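You operate a simulated robot arm through the tools that you are given. There is no shell and no other tool.

You run a simulated robot arm. Do the job below in one go: nothing can be reset, and whatever is moved stays where it is left.

Task
Bend the tube in the bender to the job card's angle.
Fine: latch shut before the pull; then arm back, latch open and the tube on the white plate.

The check looks at the end state, three seconds after you hand in, the way a careful person would. Anything else that was tipped, shoved, dropped, spilled or broken makes it a failure.

Robot
A 6-joint arm with a two-finger parallel gripper, fixed in place. Base frame: the origin is at the foot of the arm, x ahead of it, y to its left, z up; the work surface is at about z = 0.85. Readings come in m, degrees, newtons and seconds.
With the tool pointing down near the work surface it reaches from about 0.58 to 0.94 m from the base axis. Its first joint turns from -149.0 to 149.0 degrees. Payload 3.43 kg.
The tool frame sits at the grasp point between the pads (the TCP): z along the fingers, y along the line on which they close. The tips reach 0.034 m beyond it. Largest opening 0.128 m; finger width 0.024, thickness 0.012; the body of the gripper, 0.048 by 0.13 m, starts 0.096 m behind the TCP.
Orientation is told as [roll, pitch, yaw] about the base's x, y, z axes, in that order, counted from this pose: with the fingers straight down and closing along the base's y, the tool's x points along the base's -x, its y along +y and its z along -z.

Tools
- The arm moves only by the tool move_arm. Its argument "commands" is a list of rows, each a list of 3 entries, a list of its own where there are three numbers: the shift along the tool's x, y, z in mm, then the turn, a rotation vector about the tool's x, y, z in degrees, then the opening, from 0 (shut) to 1 (fully open). In form: [[[tx, ty, tz], [wx, wy, wz], fingers], ...]. A call has 1 to 20 rows; each row is the pose to reach, as a shift and turn from the pose commanded when the call began, along the tool's axes at that moment. A row lasts 0.2 s, in which the tool goes at most 0.05 m and 8.6 degrees; a call with a longer step from one row to the next is refused whole, and so is a gripper value outside its range. A pose out of reach is approached as far as the arm can. The call stops where the force on the tool passes 90 N (or 10 N more than at its start, if that is more) or the arm is blocked; 0.2 s more then pass. Each finger travels about 0.108 m/s and halts on what it meets, pressing with about 36 N; the grip force reading is that of the motor and also rises with nothing between the fingers. The clock runs only during rows and for 0.2 s after the last one: add rows that repeat a pose to give the fingers time. The reply holds the time, the measured pose of the TCP, the force on the tool along the base axes, the opening and the grip force, in the units named above and with some noise, with the torque about the TCP (base axes, N m) and any sound that the robot's microphone picked up.
- Cameras (640 x 400 px; columns grow to the right, rows downward): "scene" is fixed at [0.0367, -0.6451, 1.4178]; the picture's right is [-0.14, -0.99, 0.00], its down [-0.73, 0.10, -0.67] and it looks along [0.67, -0.10, -0.74] (base axes); focal length 308 px, centre (320, 200). "wrist" rides on the gripper at [0.076, -0.011, -0.16] in the tool frame; the picture's right is [0.15, 0.99, 0.00], its down [-0.88, 0.13, -0.46] and it looks along [-0.45, 0.07, 0.89] (tool axes); focal length 234 px, centre (320, 200). There is no depth. A picture from a camera that has moved, and an enlarged one, comes with that camera's place and axes in the base frame and with its lens. The place of the scene camera against the robot may be out by one fixed shift of up to 0.025 m in any direction.
- get_image(camera): a new picture of that camera. It takes no simulated time.
- raise_lower(by): slides the trunk up (or, below 0, down) by that many m; the arm rides with it, the base frame stays. It gives what a move gives, with no picture.
- enlarge(camera, box): a new picture of the part [left, top, right, bottom] of that camera's present view, enlarged. It takes no simulated time.
- hand_in(): hands the job in; it is judged then, once.

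Nothing tells you positions but the pictures and the camera data. Unless the task says otherwise, let go and move clear before handing in.

The tools are called as a command line: name --argument value ..., lists and objects as JSON in quotes. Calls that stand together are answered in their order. move_arm: Moves the arm, as the interface text tells. Its arguments: {"type":"object","properties":{"commands":{"type":"array","items":{"type":"array"}}},"required":["commands"]} The other tools are called the same way: raise_lower (by) slides the trunk up or down; get_image (camera) takes a picture; enlarge (camera, box) takes an enlarged picture of a part of a camera's view; hand_in () hands the job in.

At the start:

```text
time: 0.0
position: [0.4612, -0.6809, 1.1412]
ee_rot: [-0.1, 0.0, 0.0]
ft_force: [0.3, -0.6, -0.4]
ft_torque: [0.02, -0.02, -0.01]
opening: 0.128
grip_force: 0.0
trunk travel left (down, up): [-0.625, 0.085]
```

scene: 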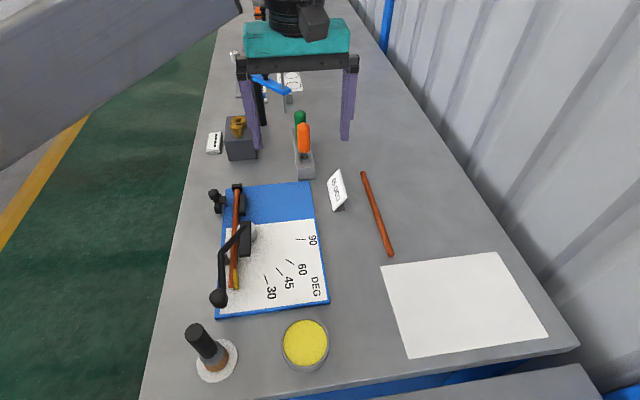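
wrist: 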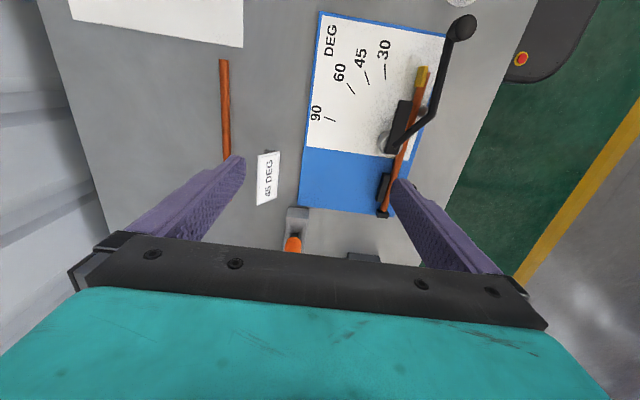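

I see a blue-based tube bender with an angle scale, a job card that seems to read "45 DEG", a spare tube and a white plate. I'll look closer before moving.

enlarge --camera "scene" --box '[190, 160, 350, 320]'

enlarge --camera "wrist" --box '[290, 0, 490, 230]'

enlarge --camera "wrist" --box '[230, 130, 310, 220]'

enlarge --camera "scene" --box '[310, 155, 370, 215]'

```text
2.50 times, centred on (270, 240) of scene
camera zoom: at [0.0367, -0.6451, 1.4178], right [-0.14, -0.99, 0.0], down [-0.73, 0.1, -0.67], along [0.67, -0.1, -0.74], focal length 770 px, centre (445, 100)
```

zoom: 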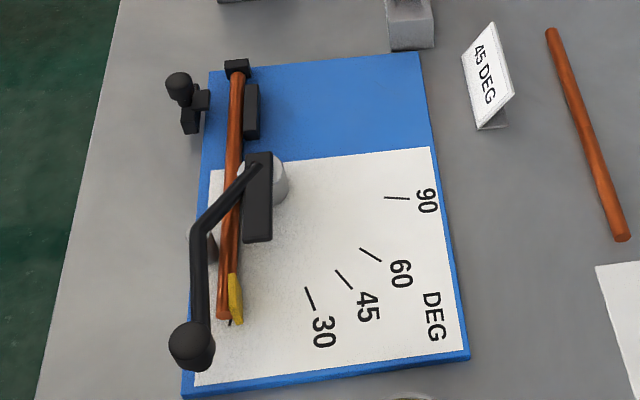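

```text
1.74 times, centred on (390, 115) of wrist
camera zoom: at [0.3859, -0.6904, 1.2995], right [-0.15, 0.99, 0.0], down [0.88, 0.13, 0.46], along [0.45, 0.07, -0.89], focal length 407 px, centre (198, 348)
```

zoom: 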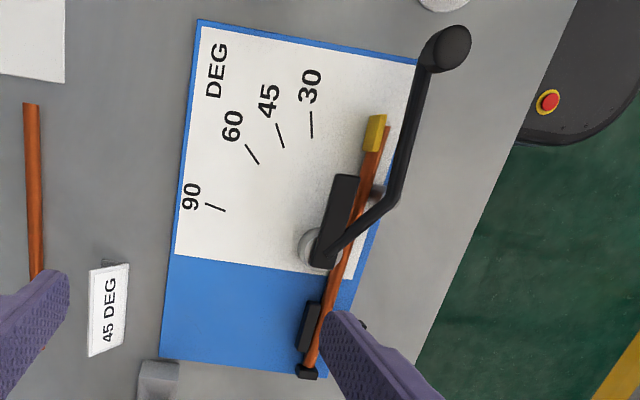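

```text
4.44 times, centred on (270, 175) of wrist
camera zoom: at [0.3859, -0.6904, 1.2995], right [-0.15, 0.99, 0.0], down [0.88, 0.13, 0.46], along [0.45, 0.07, -0.89], focal length 1041 px, centre (542, 311)
```

zoom: 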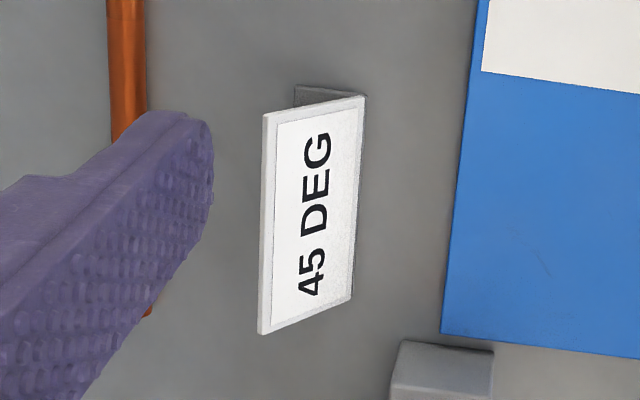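

```text
6.67 times, centred on (340, 185) of scene
camera zoom: at [0.0367, -0.6451, 1.4178], right [-0.14, -0.99, 0.0], down [-0.73, 0.1, -0.67], along [0.67, -0.1, -0.74], focal length 2054 px, centre (187, 300)
```

zoom: 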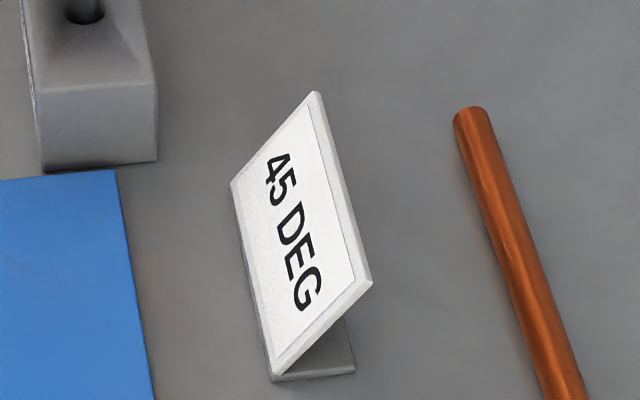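

The card reads 45 DEG. The bender plate spans about x 0.29–0.62, y −0.70…−0.49, with the handle knob near (0.295, −0.505, 0.905). I take the small black knob near (0.57, −0.475) to be the latch, and I'm moving over it for a better view.

move_arm --commands '[[[0, 45, 0], [0, 0, 0], 1], [[0, 90, 0], [0, 0, 0], 1], [[0, 135, 0], [0, 0, 0], 1], [[0, 180, 0], [0, 0, 0], 1], [[0, 180, 0], [0, 0, 0], 1]]'

get_image --camera "wrist"

get_image --camera "scene"

```text
time: 1.2
position: [0.4619, -0.4961, 1.1415]
ee_rot: [0.1, 0.1, -0.1]
ft_force: [-0.2, 0.8, 1.0]
ft_torque: [0.01, -0.04, 0.03]
opening: 0.1283
grip_force: 0.0
trunk travel left (down, up): [-0.625, 0.085]
```

```text
taken
camera wrist: at [0.3863, -0.5067, 1.3003], right [-0.15, 0.99, 0.0], down [0.88, 0.13, 0.46], along [0.45, 0.07, -0.89], focal length 234 px, centre (320, 200)
```

wrist: 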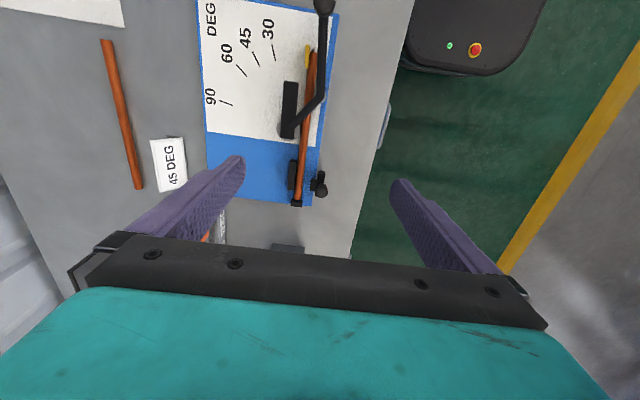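

```text
taken
```

scene: 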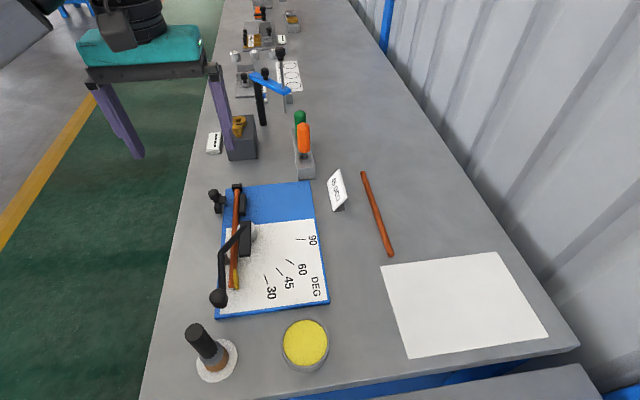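

enlarge --camera "wrist" --box '[260, 130, 360, 220]'

enlarge --camera "wrist" --box '[200, 0, 380, 140]'

enlarge --camera "scene" --box '[200, 175, 270, 225]'

enlarge --camera "scene" --box '[200, 215, 270, 315]'

```text
4.44 times, centred on (310, 175) of wrist
camera zoom: at [0.3863, -0.5067, 1.3003], right [-0.15, 0.99, 0.0], down [0.88, 0.13, 0.46], along [0.45, 0.07, -0.89], focal length 1041 px, centre (364, 311)
```

zoom: 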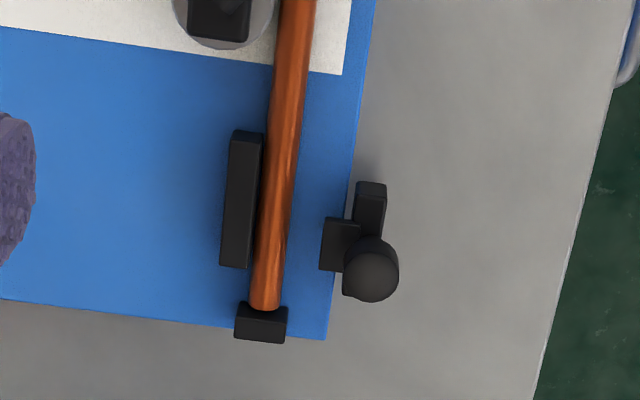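

```text
2.86 times, centred on (290, 70) of wrist
camera zoom: at [0.3863, -0.5067, 1.3003], right [-0.15, 0.99, 0.0], down [0.88, 0.13, 0.46], along [0.45, 0.07, -0.89], focal length 669 px, centre (406, 571)
```

zoom: 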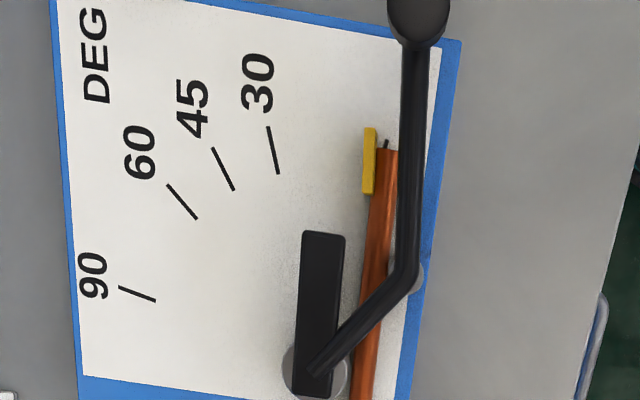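

```text
8.00 times, centred on (235, 200) of scene
camera zoom: at [0.0367, -0.6451, 1.4178], right [-0.14, -0.99, 0.0], down [-0.73, 0.1, -0.67], along [0.67, -0.1, -0.74], focal length 2465 px, centre (1000, 200)
```

zoom: 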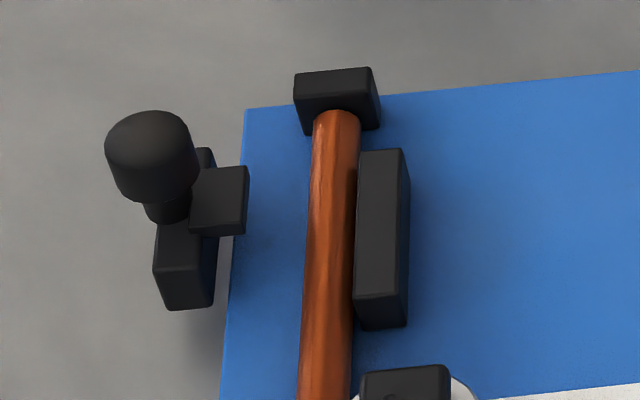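

```text
4.00 times, centred on (235, 265) of scene
camera zoom: at [0.0367, -0.6451, 1.4178], right [-0.14, -0.99, 0.0], down [-0.73, 0.1, -0.67], along [0.67, -0.1, -0.74], focal length 1232 px, centre (660, -60)
```

zoom: 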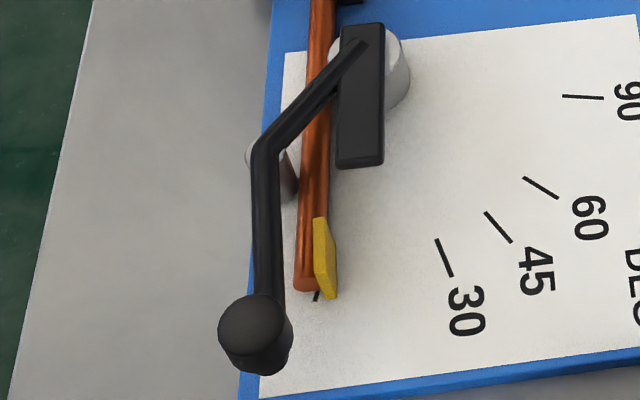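

The clamp looks like a slider: a knob on a block whose jaw stops short of the tube, so it is open now. I'll use the finger tips at their known pose to calibrate the scene camera offset.

enlarge --camera "scene" --box '[70, 20, 270, 170]'

enlarge --camera "scene" --box '[200, 120, 260, 165]'

enlarge --camera "scene" --box '[110, 120, 170, 165]'

```text
2.67 times, centred on (170, 95) of scene
camera zoom: at [0.0367, -0.6451, 1.4178], right [-0.14, -0.99, 0.0], down [-0.73, 0.1, -0.67], along [0.67, -0.1, -0.74], focal length 822 px, centre (720, 480)
```

zoom: 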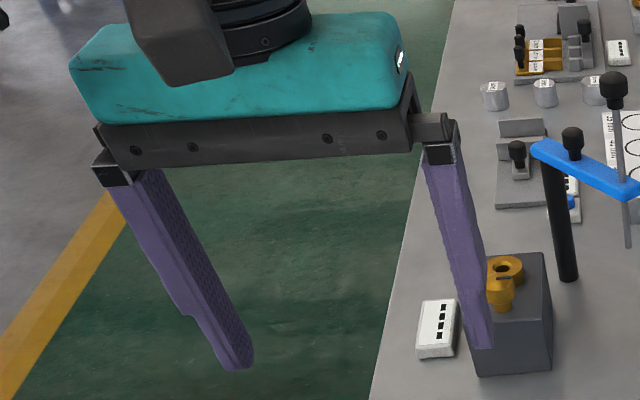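

```text
8.89 times, centred on (230, 142) of scene
camera zoom: at [0.0367, -0.6451, 1.4178], right [-0.14, -0.99, 0.0], down [-0.73, 0.1, -0.67], along [0.67, -0.1, -0.74], focal length 2739 px, centre (1120, 711)
```

zoom: 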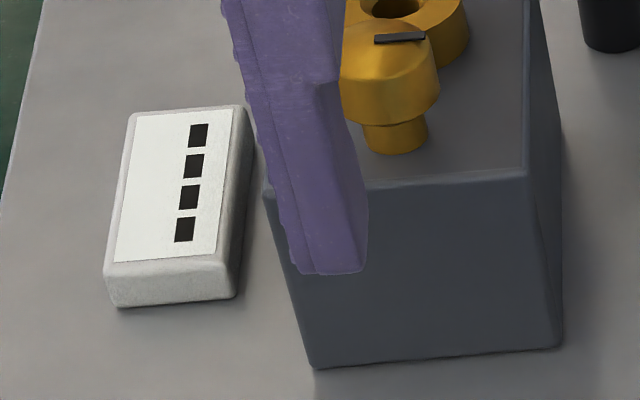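

```text
8.89 times, centred on (140, 142) of scene
camera zoom: at [0.0367, -0.6451, 1.4178], right [-0.14, -0.99, 0.0], down [-0.73, 0.1, -0.67], along [0.67, -0.1, -0.74], focal length 2739 px, centre (1920, 711)
```

zoom: 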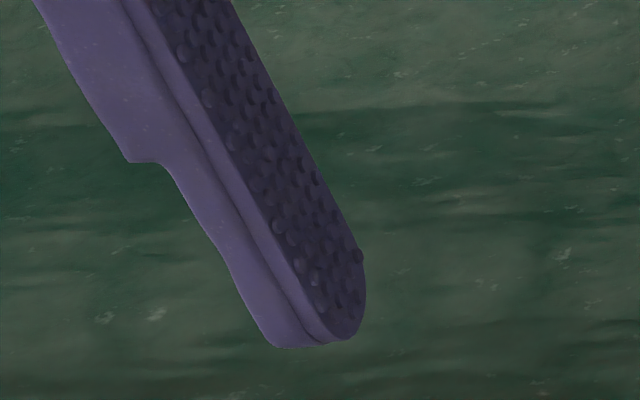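

The scene camera seems to sit about (+0.02, −0.003, −0.01) m from its stated place. Next I'll go above the latch knob for a precise close view.

move_arm --commands '[[[-37, 7, 25], [0, 0, 0], 1], [[-74, 14, 50], [0, 0, 0], 1], [[-111, 20, 80], [0, 0, 0], 1], [[-111, 20, 100], [0, 0, 0], 1], [[-111, 20, 100], [0, 0, 0], 1]]'

get_image --camera "wrist"

enlarge --camera "wrist" --box '[240, 120, 400, 220]'

```text
time: 2.4
position: [0.5748, -0.4795, 1.0404]
ee_rot: [0.0, 0.1, 0.0]
ft_force: [0.1, 0.0, 0.3]
ft_torque: [0.0, 0.02, -0.05]
opening: 0.1282
grip_force: 0.1
trunk travel left (down, up): [-0.625, 0.085]
```

```text
taken
camera wrist: at [0.4981, -0.4909, 1.1996], right [-0.15, 0.99, 0.0], down [0.88, 0.13, 0.46], along [0.45, 0.07, -0.89], focal length 234 px, centre (320, 200)
```

wrist: 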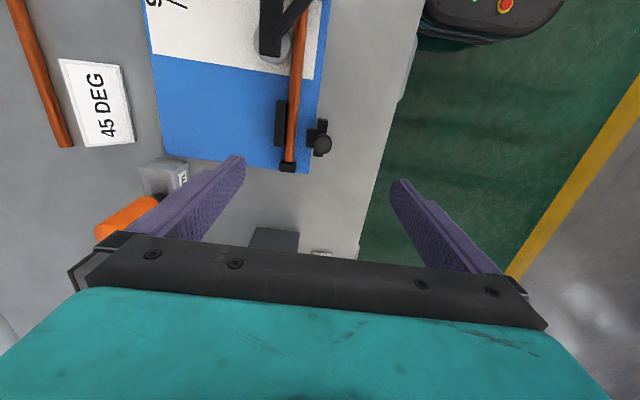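

```text
4.00 times, centred on (320, 170) of wrist
camera zoom: at [0.4981, -0.4909, 1.1996], right [-0.15, 0.99, 0.0], down [0.88, 0.13, 0.46], along [0.45, 0.07, -0.89], focal length 937 px, centre (320, 320)
```

zoom: 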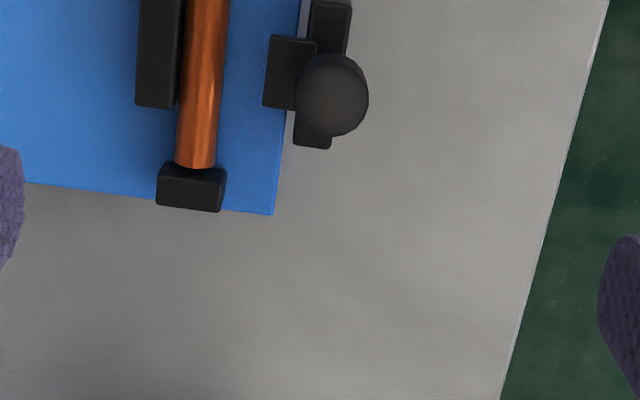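

The knob top is at about (0.568, −0.476, 0.905), the jaw top at about 0.876 and the tube at y ≈ −0.518. I'll come down over the knob with the fingers partly open and tips kept above the jaw and tube.

move_arm --commands '[[[6.8, 3.5, 30], [0, 0, 0], 0.45], [[6.8, 3.5, 60], [0, 0, 0], 0.45], [[6.8, 3.5, 85], [0, 0, 0], 0.45], [[6.8, 3.5, 85], [0, 0, 0], 0.45]]'

get_image --camera "wrist"

enlarge --camera "scene" --box '[180, 140, 280, 220]'

```text
time: 3.4
position: [0.5676, -0.4739, 0.955]
ee_rot: [-0.1, 0.0, 0.0]
ft_force: [0.1, -0.5, -0.4]
ft_torque: [-0.04, 0.03, 0.01]
opening: 0.0577
grip_force: 0.0
trunk travel left (down, up): [-0.625, 0.085]
```

```text
taken
camera wrist: at [0.4919, -0.4846, 1.1142], right [-0.15, 0.99, 0.0], down [0.88, 0.13, 0.46], along [0.45, 0.07, -0.89], focal length 234 px, centre (320, 200)
```

wrist: 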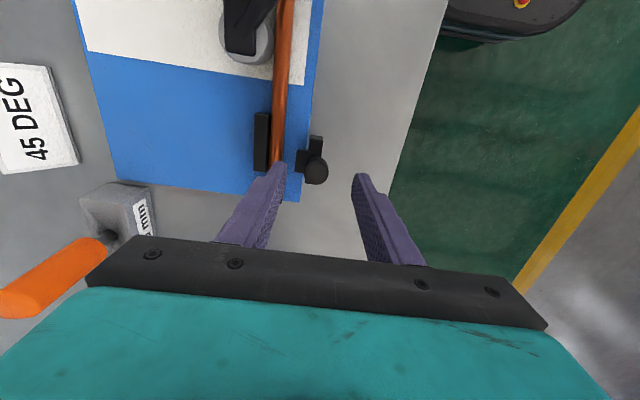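

```text
5.00 times, centred on (230, 180) of scene
camera zoom: at [0.0367, -0.6451, 1.4178], right [-0.14, -0.99, 0.0], down [-0.73, 0.1, -0.67], along [0.67, -0.1, -0.74], focal length 1540 px, centre (770, 300)
```

zoom: 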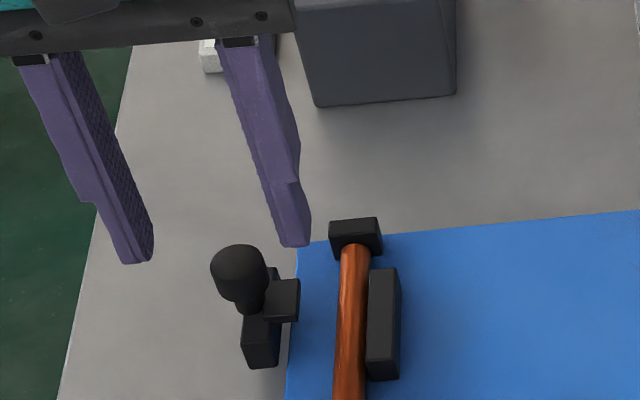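

The knob lines up between the fingers, about 3 mm to −y of centre. I'll descend 31 mm and close on it.

move_arm --commands '[[[-1, -2.7, 15], [0, 0, 0], 0.45], [[-1, -2.7, 31], [0, 0, 0], 0.45], [[-1, -2.7, 31], [0, 0, 0], 0.3], [[-1, -2.7, 31], [0, 0, 0], 0.2], [[-1, -2.7, 31], [0, 0, 0], 0.1], [[-1, -2.7, 31], [0, 0, 0], 0.1]]'

get_image --camera "wrist"

enlarge --camera "scene" --box '[180, 150, 280, 230]'

```text
time: 4.8
position: [0.5672, -0.4781, 0.9243]
ee_rot: [0.0, 0.0, 0.0]
ft_force: [0.1, 1.4, 0.2]
ft_torque: [-0.34, -0.21, 0.0]
opening: 0.0231
grip_force: 45.3
trunk travel left (down, up): [-0.625, 0.085]
```

```text
taken
camera wrist: at [0.4915, -0.489, 1.0836], right [-0.15, 0.99, 0.0], down [0.88, 0.13, 0.46], along [0.45, 0.07, -0.89], focal length 234 px, centre (320, 200)
```

wrist: 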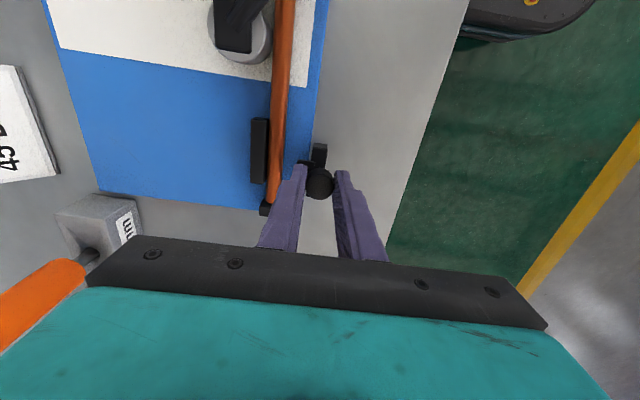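

```text
5.00 times, centred on (230, 190) of scene
camera zoom: at [0.0367, -0.6451, 1.4178], right [-0.14, -0.99, 0.0], down [-0.73, 0.1, -0.67], along [0.67, -0.1, -0.74], focal length 1540 px, centre (770, 250)
```

zoom: 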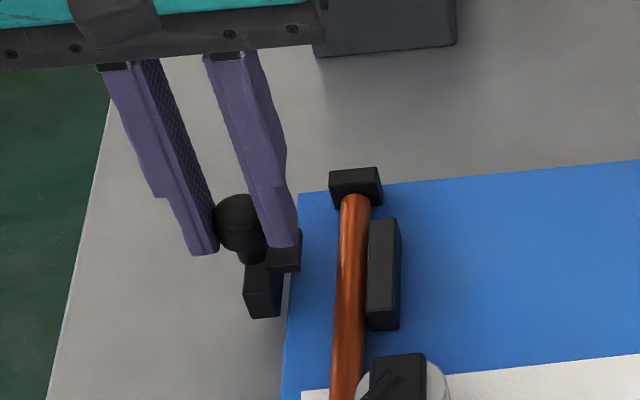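

The knob is held (opening 23 mm). Now I'll slide it toward the tube (−y) in small steps.

move_arm --commands '[[[0, -4, 0], [0, 0, 0], 0.1], [[0, -8, 0], [0, 0, 0], 0.1]]'

enlarge --camera "scene" --box '[180, 150, 280, 230]'

```text
time: 5.4
position: [0.5678, -0.4873, 0.9259]
ee_rot: [0.1, 0.0, -0.1]
ft_force: [0.6, 0.5, 6.0]
ft_torque: [0.49, 0.5, 0.01]
opening: 0.0228
grip_force: 45.0
trunk travel left (down, up): [-0.625, 0.085]
```

```text
5.00 times, centred on (230, 190) of scene
camera zoom: at [0.0367, -0.6451, 1.4178], right [-0.14, -0.99, 0.0], down [-0.73, 0.1, -0.67], along [0.67, -0.1, -0.74], focal length 1540 px, centre (770, 250)
```

zoom: 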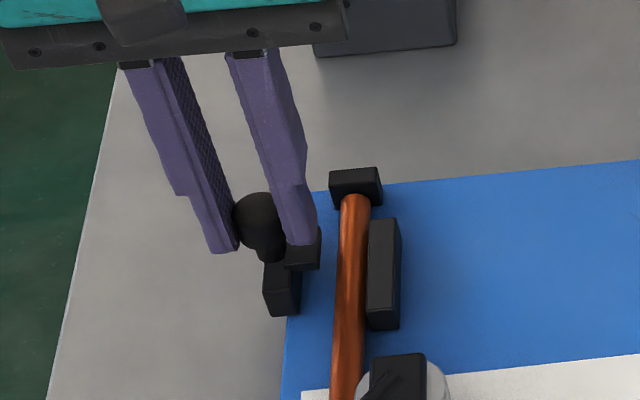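

The slider follows, and the jaw is now about 6 mm from the tube. I'll continue gently.

move_arm --commands '[[[0, -3, 0], [0, 0, 0], 0.1], [[0, -6, 0], [0, 0, 0], 0.1]]'

enlarge --camera "scene" --box '[180, 150, 280, 230]'

enlarge --camera "wrist" --box '[240, 100, 380, 220]'

```text
time: 6.0
position: [0.5673, -0.4929, 0.9249]
ee_rot: [0.0, 0.1, 0.0]
ft_force: [2.7, -1.2, -4.1]
ft_torque: [0.31, -0.62, 0.04]
opening: 0.0229
grip_force: 45.0
trunk travel left (down, up): [-0.625, 0.085]
```

```text
5.00 times, centred on (230, 190) of scene
camera zoom: at [0.0367, -0.6451, 1.4178], right [-0.14, -0.99, 0.0], down [-0.73, 0.1, -0.67], along [0.67, -0.1, -0.74], focal length 1540 px, centre (770, 250)
```

zoom: 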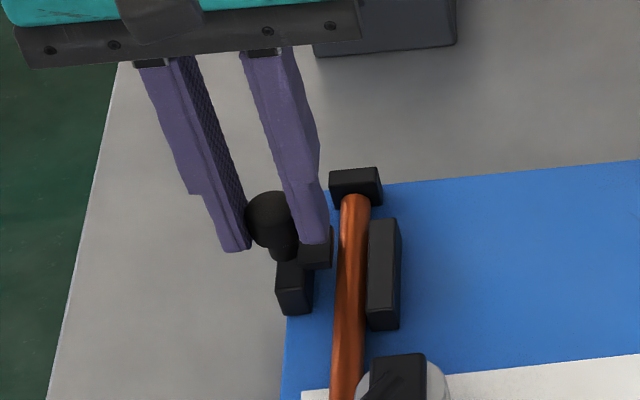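

```text
3.33 times, centred on (310, 160) of wrist
camera zoom: at [0.4914, -0.5037, 1.0835], right [-0.15, 0.99, 0.0], down [0.88, 0.13, 0.46], along [0.45, 0.07, -0.89], focal length 781 px, centre (353, 333)
```

zoom: 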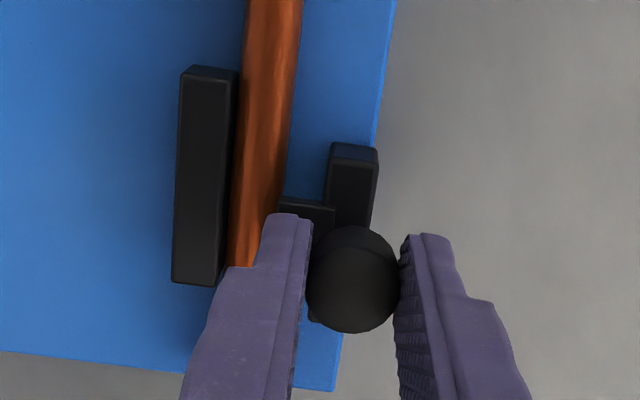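

The jaw is nearly at the tube. I'll push a few mm more and watch the force for contact.

move_arm --commands '[[[0, -2, 0], [0, 0, 0], 0.1], [[0, -4, 0], [0, 0, 0], 0.1]]'

enlarge --camera "wrist" --box '[240, 100, 380, 220]'

```text
time: 6.6
position: [0.5685, -0.4963, 0.9256]
ee_rot: [0.0, -0.1, 0.1]
ft_force: [2.1, 0.2, -6.5]
ft_torque: [-0.39, -0.6, 0.03]
opening: 0.0229
grip_force: 44.7
trunk travel left (down, up): [-0.625, 0.085]
```

```text
3.33 times, centred on (310, 160) of wrist
camera zoom: at [0.4916, -0.508, 1.0836], right [-0.15, 0.99, 0.0], down [0.88, 0.13, 0.46], along [0.45, 0.07, -0.89], focal length 781 px, centre (353, 333)
```

zoom: 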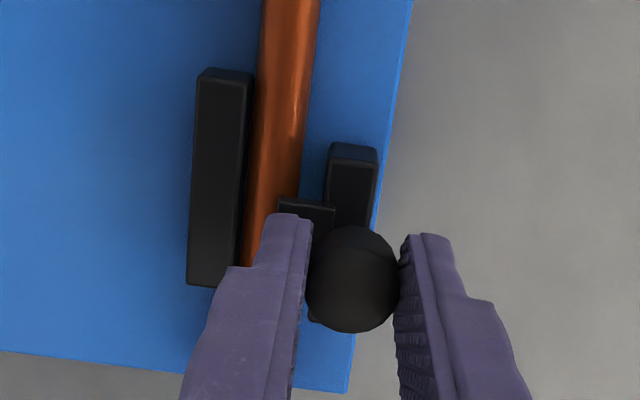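

move_arm --commands '[[[0, -1.5, 0], [0, 0, 0], 0.1], [[0, -3, 0], [0, 0, 0], 0.1]]'

enlarge --camera "wrist" --box '[240, 100, 380, 220]'

enlarge --camera "scene" --box '[190, 160, 270, 230]'

```text
time: 7.2
position: [0.5676, -0.502, 0.9246]
ee_rot: [0.0, 0.0, 0.0]
ft_force: [3.4, -5.9, -9.2]
ft_torque: [0.3, -0.22, 0.02]
opening: 0.0228
grip_force: 45.4
trunk travel left (down, up): [-0.625, 0.085]
```

```text
3.33 times, centred on (310, 160) of wrist
camera zoom: at [0.4917, -0.5121, 1.0837], right [-0.15, 0.99, 0.0], down [0.88, 0.13, 0.45], along [0.45, 0.07, -0.89], focal length 781 px, centre (353, 333)
```

zoom: 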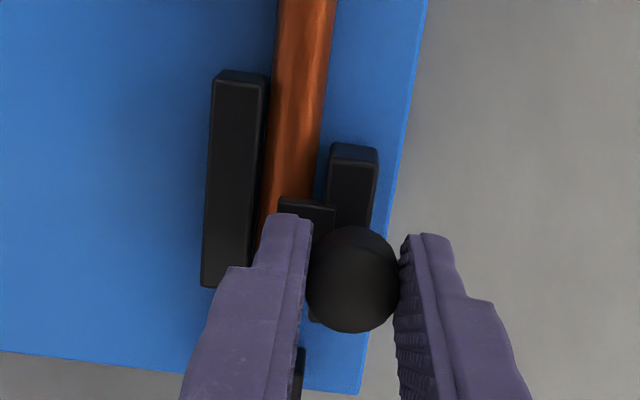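

```text
5.71 times, centred on (230, 195) of scene
camera zoom: at [0.0367, -0.6451, 1.4178], right [-0.14, -0.99, 0.0], down [-0.73, 0.1, -0.67], along [0.67, -0.1, -0.74], focal length 1761 px, centre (834, 229)
```

zoom: 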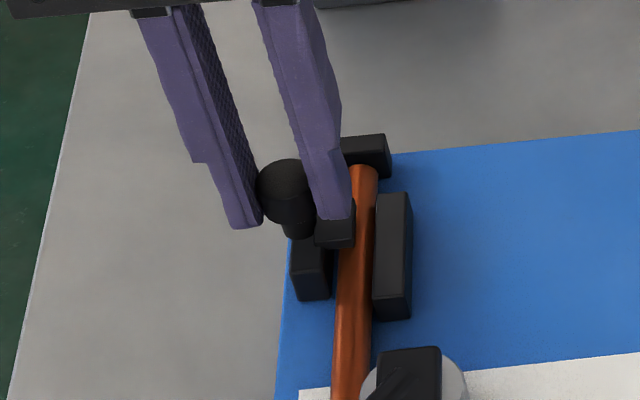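

The top tab now overlaps the tube and the lower bar is close to the tube's side, so it isn't fully shut yet. I'll keep pushing in small steps until I feel a stop.

move_arm --commands '[[[0, -1.5, 0], [0, 0, 0], 0.1], [[0, -3, 0], [0, 0, 0], 0.1]]'

enlarge --camera "wrist" --box '[240, 100, 380, 220]'

enlarge --camera "scene" --box '[190, 160, 270, 230]'

```text
time: 7.8
position: [0.5679, -0.5024, 0.9249]
ee_rot: [0.0, 0.0, 0.0]
ft_force: [3.2, -1.8, -2.4]
ft_torque: [-0.52, 0.4, -0.07]
opening: 0.0229
grip_force: 45.4
trunk travel left (down, up): [-0.625, 0.085]
```

```text
3.33 times, centred on (310, 160) of wrist
camera zoom: at [0.4917, -0.5139, 1.0837], right [-0.15, 0.99, 0.0], down [0.88, 0.13, 0.46], along [0.45, 0.07, -0.89], focal length 781 px, centre (353, 333)
```

zoom: 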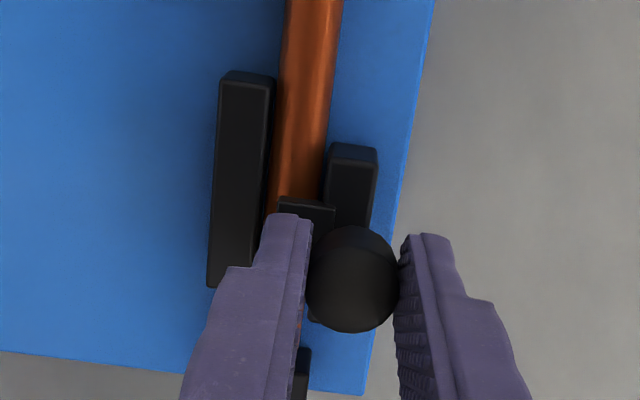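

```text
5.71 times, centred on (230, 195) of scene
camera zoom: at [0.0367, -0.6451, 1.4178], right [-0.14, -0.99, 0.0], down [-0.73, 0.1, -0.67], along [0.67, -0.1, -0.74], focal length 1761 px, centre (834, 229)
```

zoom: 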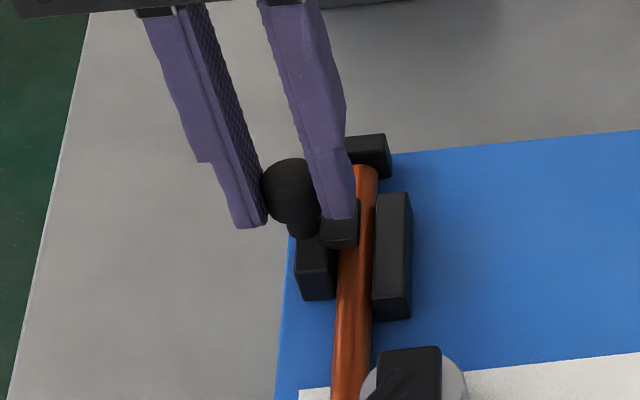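

move_arm --commands '[[[0, -1.5, 0], [0, 0, 0], 0.1], [[0, -3, 0], [0, 0, 0], 0.1]]'

enlarge --camera "wrist" --box '[240, 100, 380, 220]'

```text
time: 8.4
position: [0.5683, -0.5019, 0.925]
ee_rot: [0.2, 0.0, 0.0]
ft_force: [-0.4, 9.1, -3.3]
ft_torque: [-0.23, -0.23, 0.04]
opening: 0.0233
grip_force: 45.1
trunk travel left (down, up): [-0.625, 0.085]
```

```text
3.33 times, centred on (310, 160) of wrist
camera zoom: at [0.4916, -0.5149, 1.0836], right [-0.15, 0.99, 0.0], down [0.88, 0.13, 0.46], along [0.45, 0.07, -0.89], focal length 781 px, centre (353, 333)
```

zoom: 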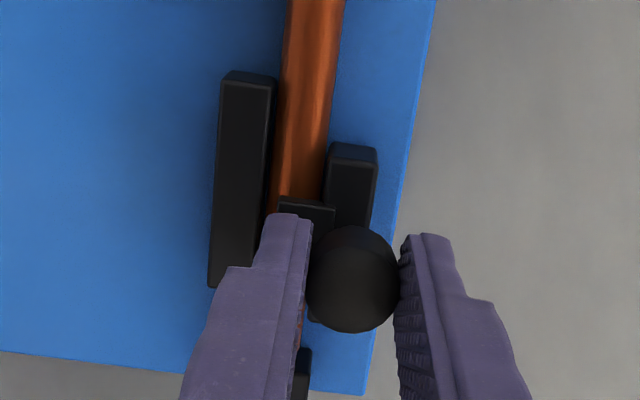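

Resistance has started (9 N at +y, with little motion). I'll press a bit more to make sure it is fully shut.

move_arm --commands '[[[0, -2, 0], [0, 0, 0], 0.1], [[0, -4, 0], [0, 0, 0], 0.1], [[0, -4, 0], [0, 0, 0], 0.1]]'

enlarge --camera "wrist" --box '[240, 100, 380, 220]'

```text
time: 9.2
position: [0.5674, -0.5043, 0.9252]
ee_rot: [0.7, 0.3, 0.0]
ft_force: [-4.4, 40.1, -21.6]
ft_torque: [0.11, -0.6, 0.18]
opening: 0.023
grip_force: 45.2
trunk travel left (down, up): [-0.625, 0.085]
```

```text
3.33 times, centred on (310, 160) of wrist
camera zoom: at [0.4921, -0.5169, 1.0838], right [-0.15, 0.99, 0.01], down [0.88, 0.13, 0.45], along [0.45, 0.08, -0.89], focal length 781 px, centre (353, 333)
```

zoom: 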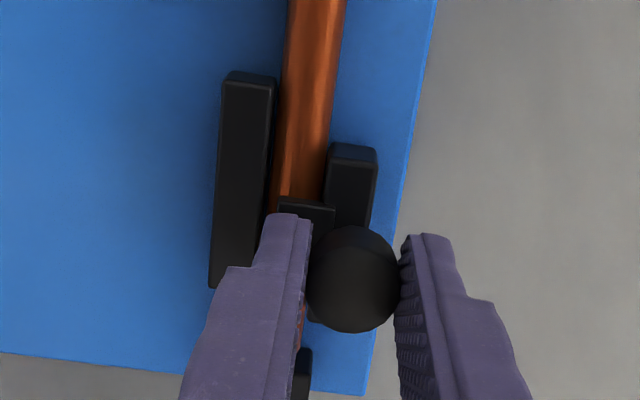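

It is firmly against its stop (40 N), so I take the latch as shut. I'll relax the push, open slightly and lift straight up.

move_arm --commands '[[[0, 5, 0], [0, 0, 0], 0.12], [[0, 5, 0], [0, 0, 0], 0.35], [[0, 5, 0], [0, 0, 0], 0.35], [[0, 5, -20], [0, 0, 0], 0.35], [[0, 5, -60], [0, 0, 0], 0.35], [[0, 5, -100], [0, 0, 0], 0.35]]'

get_image --camera "wrist"

enlarge --camera "scene" --box '[190, 160, 270, 230]'

```text
time: 10.6
position: [0.5655, -0.5051, 1.0256]
ee_rot: [0.0, 0.0, 0.0]
ft_force: [-0.1, -0.4, -0.2]
ft_torque: [-0.02, 0.01, 0.01]
opening: 0.0449
grip_force: 0.0
trunk travel left (down, up): [-0.625, 0.085]
```

```text
taken
camera wrist: at [0.4881, -0.5167, 1.1848], right [-0.15, 0.99, 0.0], down [0.88, 0.13, 0.46], along [0.45, 0.07, -0.89], focal length 234 px, centre (320, 200)
```

wrist: 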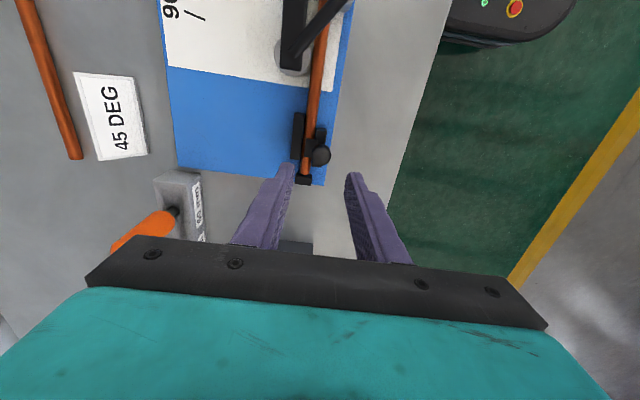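

```text
5.71 times, centred on (230, 195) of scene
camera zoom: at [0.0367, -0.6451, 1.4178], right [-0.14, -0.99, 0.0], down [-0.73, 0.1, -0.67], along [0.67, -0.1, -0.74], focal length 1761 px, centre (834, 229)
```

zoom: 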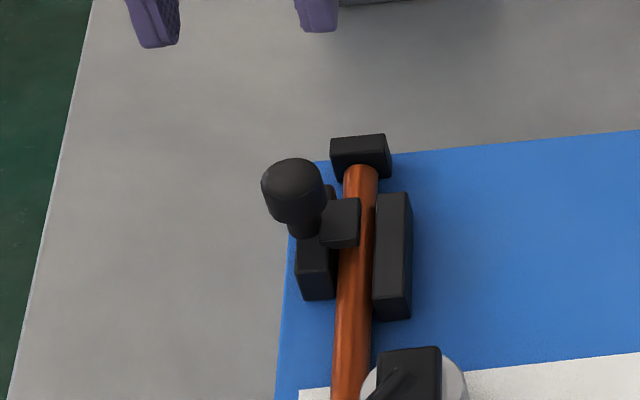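

The latch holds shut with its tab over the tube. Next I'm moving back to view the pivot, handle and scale from above.

move_arm --commands '[[[40, -11, -25], [0, 0, 0], 0.6], [[80, -22, -50], [0, 0, 0], 1], [[120, -33, -75], [0, 0, 0], 1], [[160, -44, -100], [0, 0, 0], 1], [[205, -55, -115], [0, 0, 0], 1], [[205, -55, -125], [0, 0, 0], 1]]'

get_image --camera "wrist"

enlarge --camera "wrist" --box '[240, 0, 440, 200]'

enlarge --camera "wrist" --box '[190, 0, 420, 144]'

```text
time: 12.0
position: [0.3612, -0.5575, 1.1508]
ee_rot: [0.0, 0.0, -0.1]
ft_force: [-1.1, -0.3, -0.9]
ft_torque: [0.01, 0.03, 0.04]
opening: 0.1279
grip_force: 0.0
trunk travel left (down, up): [-0.625, 0.085]
```

```text
taken
camera wrist: at [0.285, -0.5698, 1.3086], right [-0.15, 0.99, 0.0], down [0.88, 0.13, 0.46], along [0.45, 0.07, -0.89], focal length 234 px, centre (320, 200)
```

wrist: 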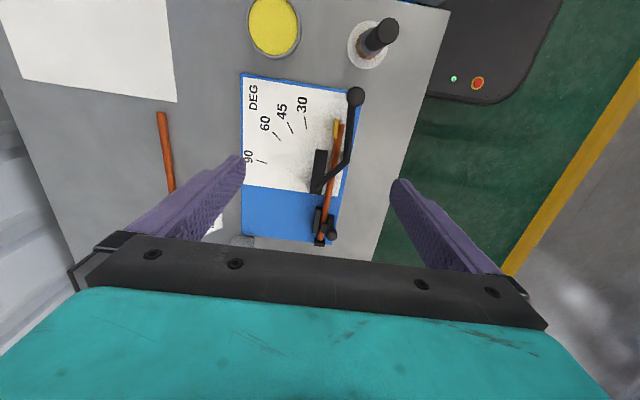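

```text
2.00 times, centred on (340, 100) of wrist
camera zoom: at [0.285, -0.5698, 1.3086], right [-0.15, 0.99, 0.0], down [0.88, 0.13, 0.46], along [0.45, 0.07, -0.89], focal length 468 px, centre (280, 400)
```

zoom: 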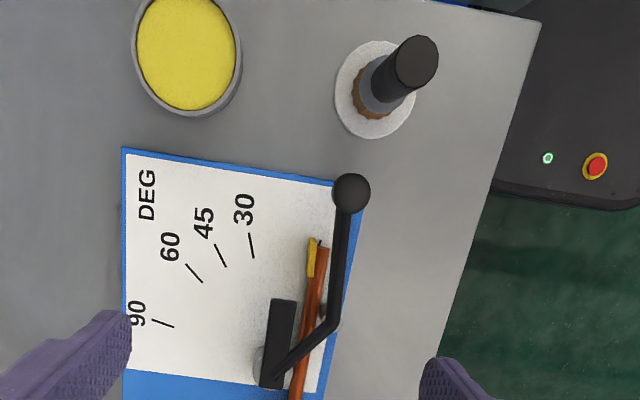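

```text
2.78 times, centred on (305, 72) of wrist
camera zoom: at [0.285, -0.5698, 1.3086], right [-0.15, 0.99, 0.0], down [0.88, 0.13, 0.46], along [0.45, 0.07, -0.89], focal length 650 px, centre (362, 556)
```

zoom: 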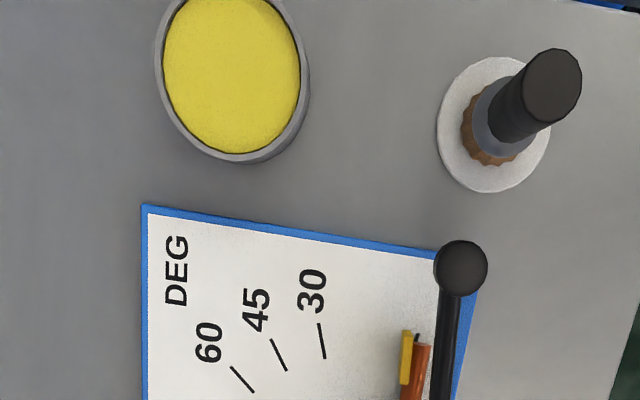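

Handle knob ≈ (0.298, −0.514, 0.92), pivot ≈ (0.470, −0.547), and the scale ticks are radial about the pivot, offset by about 11°. A tall bottle at (0.223, −0.500), top at about 0.98, needs care. I'll move above the handle knob with the fingers open.

move_arm --commands '[[[22, 15, 30], [0, 0, 0], 0.6], [[44, 30, 60], [0, 0, 0], 0.6], [[63, 43.5, 95], [0, 0, 0], 0.6], [[63, 43.5, 130], [0, 0, 0], 0.6], [[63, 43.5, 150], [0, 0, 0], 0.6], [[63, 43.5, 150], [0, 0, 0], 0.6]]'

get_image --camera "wrist"

get_image --camera "scene"

```text
time: 13.4
position: [0.3, -0.5185, 1.0013]
ee_rot: [-0.1, 0.0, -0.1]
ft_force: [0.0, 0.1, -0.7]
ft_torque: [0.0, -0.01, 0.0]
opening: 0.0769
grip_force: 0.0
trunk travel left (down, up): [-0.625, 0.085]
```

```text
taken
camera wrist: at [0.2231, -0.5295, 1.1588], right [-0.15, 0.99, 0.0], down [0.88, 0.13, 0.46], along [0.45, 0.07, -0.89], focal length 234 px, centre (320, 200)
```

wrist: 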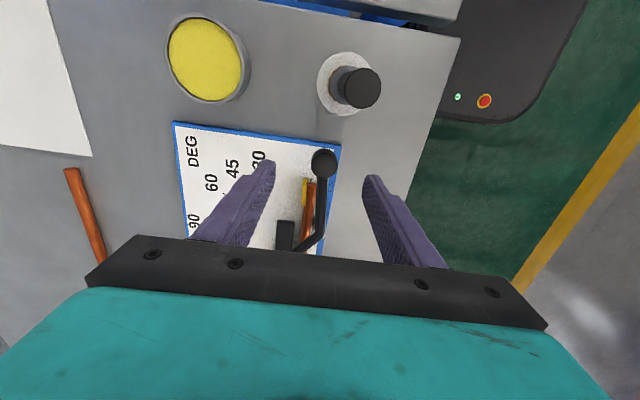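

```text
taken
```

scene: 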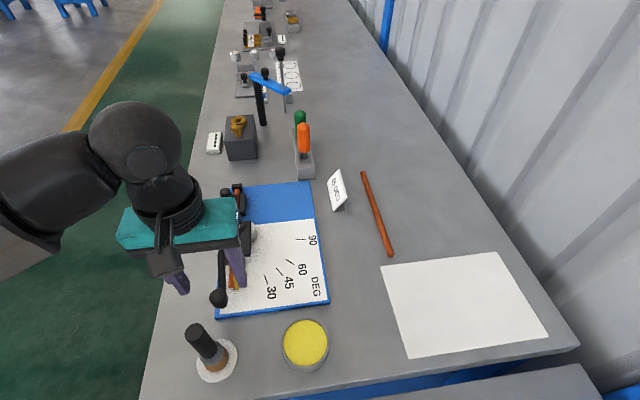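

The knob sits about 4 mm to +y of the finger centre. I'll adjust, descend and close on it.

move_arm --commands '[[[1.5, 4.4, 25], [0, 0, 0], 0.6], [[1.5, 4.4, 50], [0, 0, 0], 0.6], [[1.5, 4.4, 73], [0, 0, 0], 0.6], [[1.5, 4.4, 73], [0, 0, 0], 0.6]]'

get_image --camera "wrist"

enlarge --camera "scene" --box '[170, 240, 270, 320]'

```text
time: 14.4
position: [0.2984, -0.5108, 0.9291]
ee_rot: [0.0, -0.1, -0.1]
ft_force: [-0.6, -0.3, 0.5]
ft_torque: [-0.02, -0.04, -0.01]
opening: 0.0769
grip_force: 0.0
trunk travel left (down, up): [-0.625, 0.085]
```

```text
taken
camera wrist: at [0.2222, -0.5212, 1.0871], right [-0.15, 0.99, 0.0], down [0.88, 0.13, 0.46], along [0.45, 0.07, -0.89], focal length 234 px, centre (320, 200)
```

wrist: 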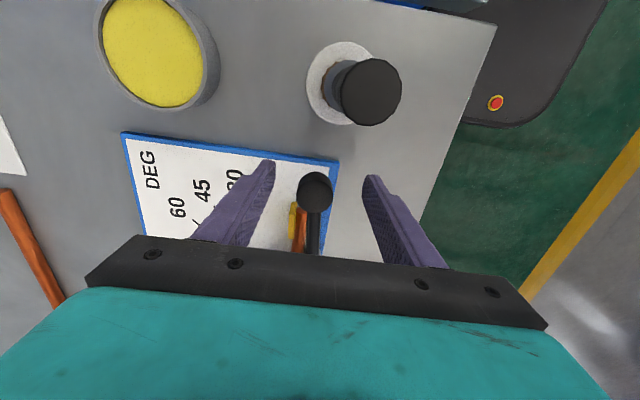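

```text
5.00 times, centred on (220, 280) of scene
camera zoom: at [0.0367, -0.6451, 1.4178], right [-0.14, -0.99, 0.0], down [-0.73, 0.1, -0.67], along [0.67, -0.1, -0.74], focal length 1540 px, centre (820, -200)
```

zoom: 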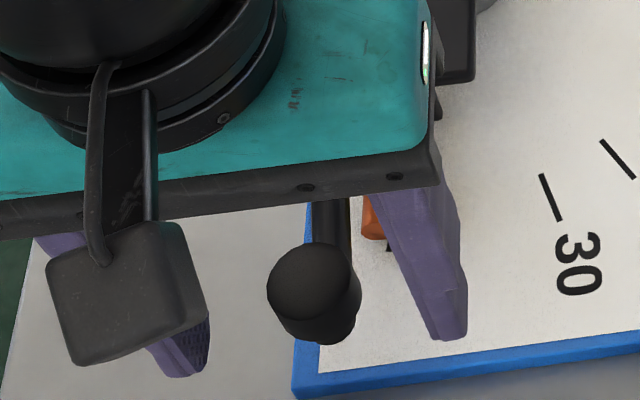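

Fingers straddle the knob with about 2.5 mm of offset. I'll centre and close.

move_arm --commands '[[[0, -2.7, 2], [0, 0, 0], 0.5], [[0, -2.7, 4], [0, 0, 0], 0.3], [[0, -2.7, 4], [0, 0, 0], 0.15], [[0, -2.7, 4], [0, 0, 0], 0.15]]'

get_image --camera "wrist"

```text
time: 15.4
position: [0.2974, -0.5137, 0.9249]
ee_rot: [0.0, 0.1, 0.0]
ft_force: [0.8, -5.7, 4.9]
ft_torque: [0.54, 0.14, -0.09]
opening: 0.028
grip_force: 44.7
trunk travel left (down, up): [-0.625, 0.085]
```

```text
taken
camera wrist: at [0.2216, -0.5249, 1.0825], right [-0.15, 0.99, 0.0], down [0.88, 0.13, 0.46], along [0.45, 0.07, -0.89], focal length 234 px, centre (320, 200)
```

wrist: 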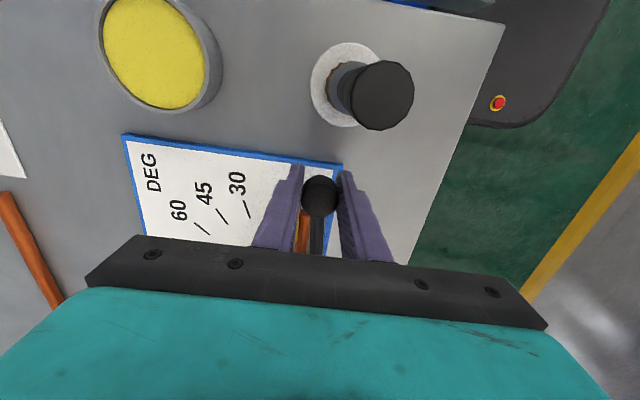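

The handle knob is gripped (28 mm). I'll start the pull slowly along the arc about the pivot, turning the gripper with it, 10° first.

move_arm --commands '[[[1.2, -7.6, 0], [0, 0, -2.5], 0.15], [[2.2, -15.1, 0], [0, 0, -5], 0.15], [[2.8, -22.8, 0], [0, 0, -7.5], 0.15], [[3.1, -30.4, 0], [0, 0, -10], 0.15]]'

get_image --camera "wrist"

enlarge --camera "scene" --box '[190, 180, 340, 320]'

```text
time: 16.4
position: [0.2942, -0.5431, 0.925]
ee_rot: [0.0, -0.1, 10.0]
ft_force: [0.7, 1.6, 16.5]
ft_torque: [0.89, -0.21, -0.18]
opening: 0.0277
grip_force: 45.3
trunk travel left (down, up): [-0.625, 0.085]
```

```text
taken
camera wrist: at [0.221, -0.5675, 1.0824], right [-0.32, 0.95, 0.0], down [0.84, 0.28, 0.46], along [0.43, 0.14, -0.89], focal length 234 px, centre (320, 200)
```

wrist: 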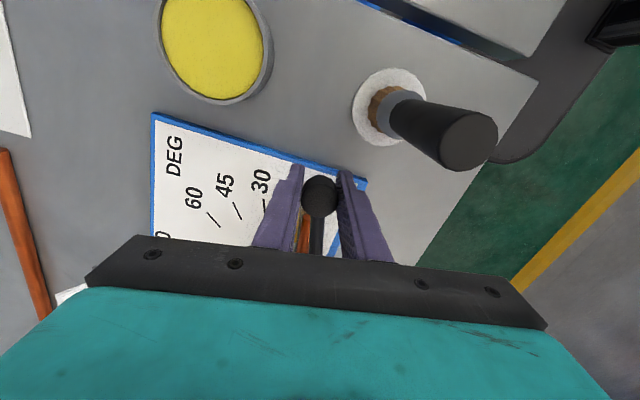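

```text
2.86 times, centred on (265, 250) of scene
camera zoom: at [0.0367, -0.6451, 1.4178], right [-0.14, -0.99, 0.0], down [-0.73, 0.1, -0.67], along [0.67, -0.1, -0.74], focal length 880 px, centre (477, 57)
```

zoom: 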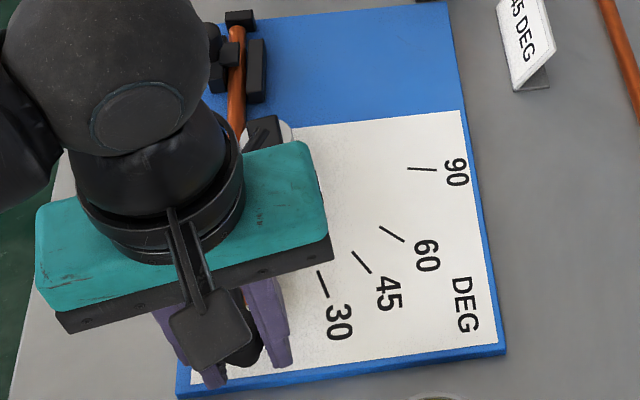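

The lever and its black bar turn together with low force. The incremental path repeats in the tool frame, so I'll continue to 25°.

move_arm --commands '[[[1.2, -7.6, 0], [0, 0, -2.5], 0.15], [[2.2, -15.1, 0], [0, 0, -5], 0.15], [[2.8, -22.8, 0], [0, 0, -7.5], 0.15], [[3.1, -30.4, 0], [0, 0, -10], 0.15], [[3.0, -38, 0], [0, 0, -12.5], 0.15], [[2.7, -45.6, 0], [0, 0, -15], 0.15]]'

get_image --camera "wrist"

enlarge --camera "scene" --box '[190, 180, 340, 320]'

```text
time: 17.8
position: [0.299, -0.5893, 0.9245]
ee_rot: [0.1, 0.1, 25.0]
ft_force: [-8.3, 2.5, 5.3]
ft_torque: [0.85, -0.25, 0.12]
opening: 0.0275
grip_force: 45.1
trunk travel left (down, up): [-0.625, 0.085]
```

```text
taken
camera wrist: at [0.2344, -0.6318, 1.0825], right [-0.55, 0.83, 0.0], down [0.74, 0.49, 0.45], along [0.38, 0.25, -0.89], focal length 234 px, centre (320, 200)
```

wrist: 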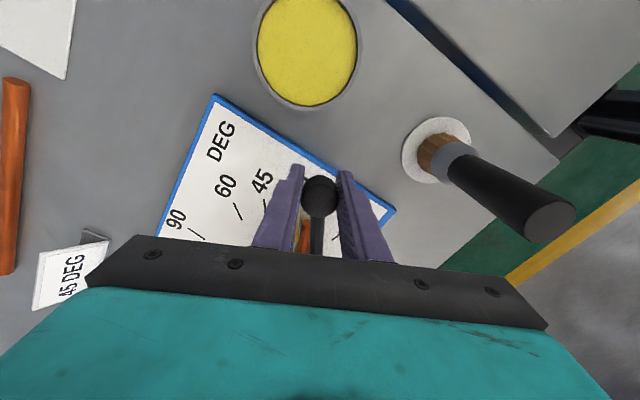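

```text
2.86 times, centred on (265, 250) of scene
camera zoom: at [0.0367, -0.6451, 1.4178], right [-0.14, -0.99, 0.0], down [-0.73, 0.1, -0.67], along [0.67, -0.1, -0.74], focal length 880 px, centre (477, 57)
```

zoom: 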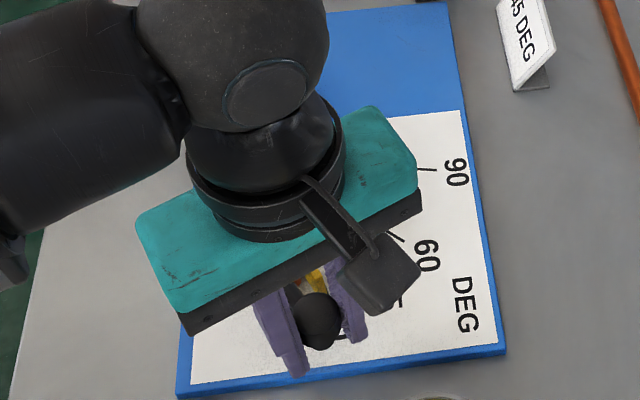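

Forces stay low and the path fits. I'll continue to 40°, then 45°.

move_arm --commands '[[[1.2, -7.6, 0], [0, 0, -2.5], 0.15], [[2.2, -15.1, 0], [0, 0, -5], 0.15], [[2.8, -22.8, 0], [0, 0, -7.5], 0.15], [[3.1, -30.4, 0], [0, 0, -10], 0.15], [[3.0, -38, 0], [0, 0, -12.5], 0.15], [[2.7, -45.6, 0], [0, 0, -15], 0.15]]'

get_image --camera "wrist"

enlarge --camera "scene" --box '[190, 180, 340, 320]'

```text
time: 19.2
position: [0.3159, -0.6324, 0.9237]
ee_rot: [0.0, 0.1, 40.0]
ft_force: [-19.5, -5.0, 9.8]
ft_torque: [0.96, 0.03, 0.27]
opening: 0.0276
grip_force: 45.1
trunk travel left (down, up): [-0.625, 0.085]
```

```text
taken
camera wrist: at [0.2641, -0.6905, 1.0825], right [-0.75, 0.66, 0.0], down [0.59, 0.67, 0.45], along [0.3, 0.34, -0.89], focal length 234 px, centre (320, 200)
```

wrist: 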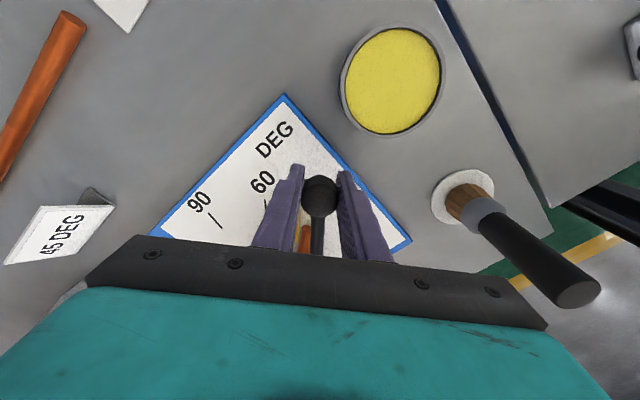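

```text
2.86 times, centred on (265, 250) of scene
camera zoom: at [0.0367, -0.6451, 1.4178], right [-0.14, -0.99, 0.0], down [-0.73, 0.1, -0.67], along [0.67, -0.1, -0.74], focal length 880 px, centre (477, 57)
```

zoom: 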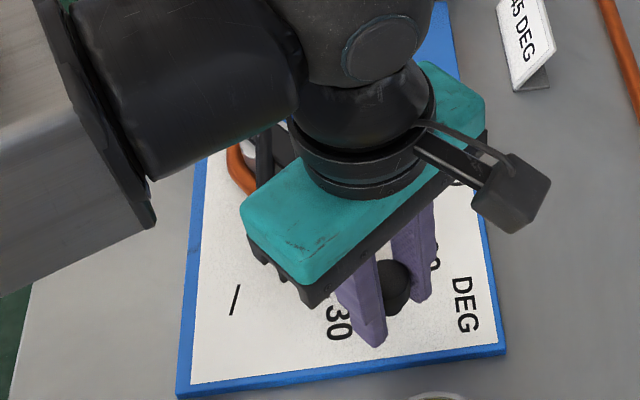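

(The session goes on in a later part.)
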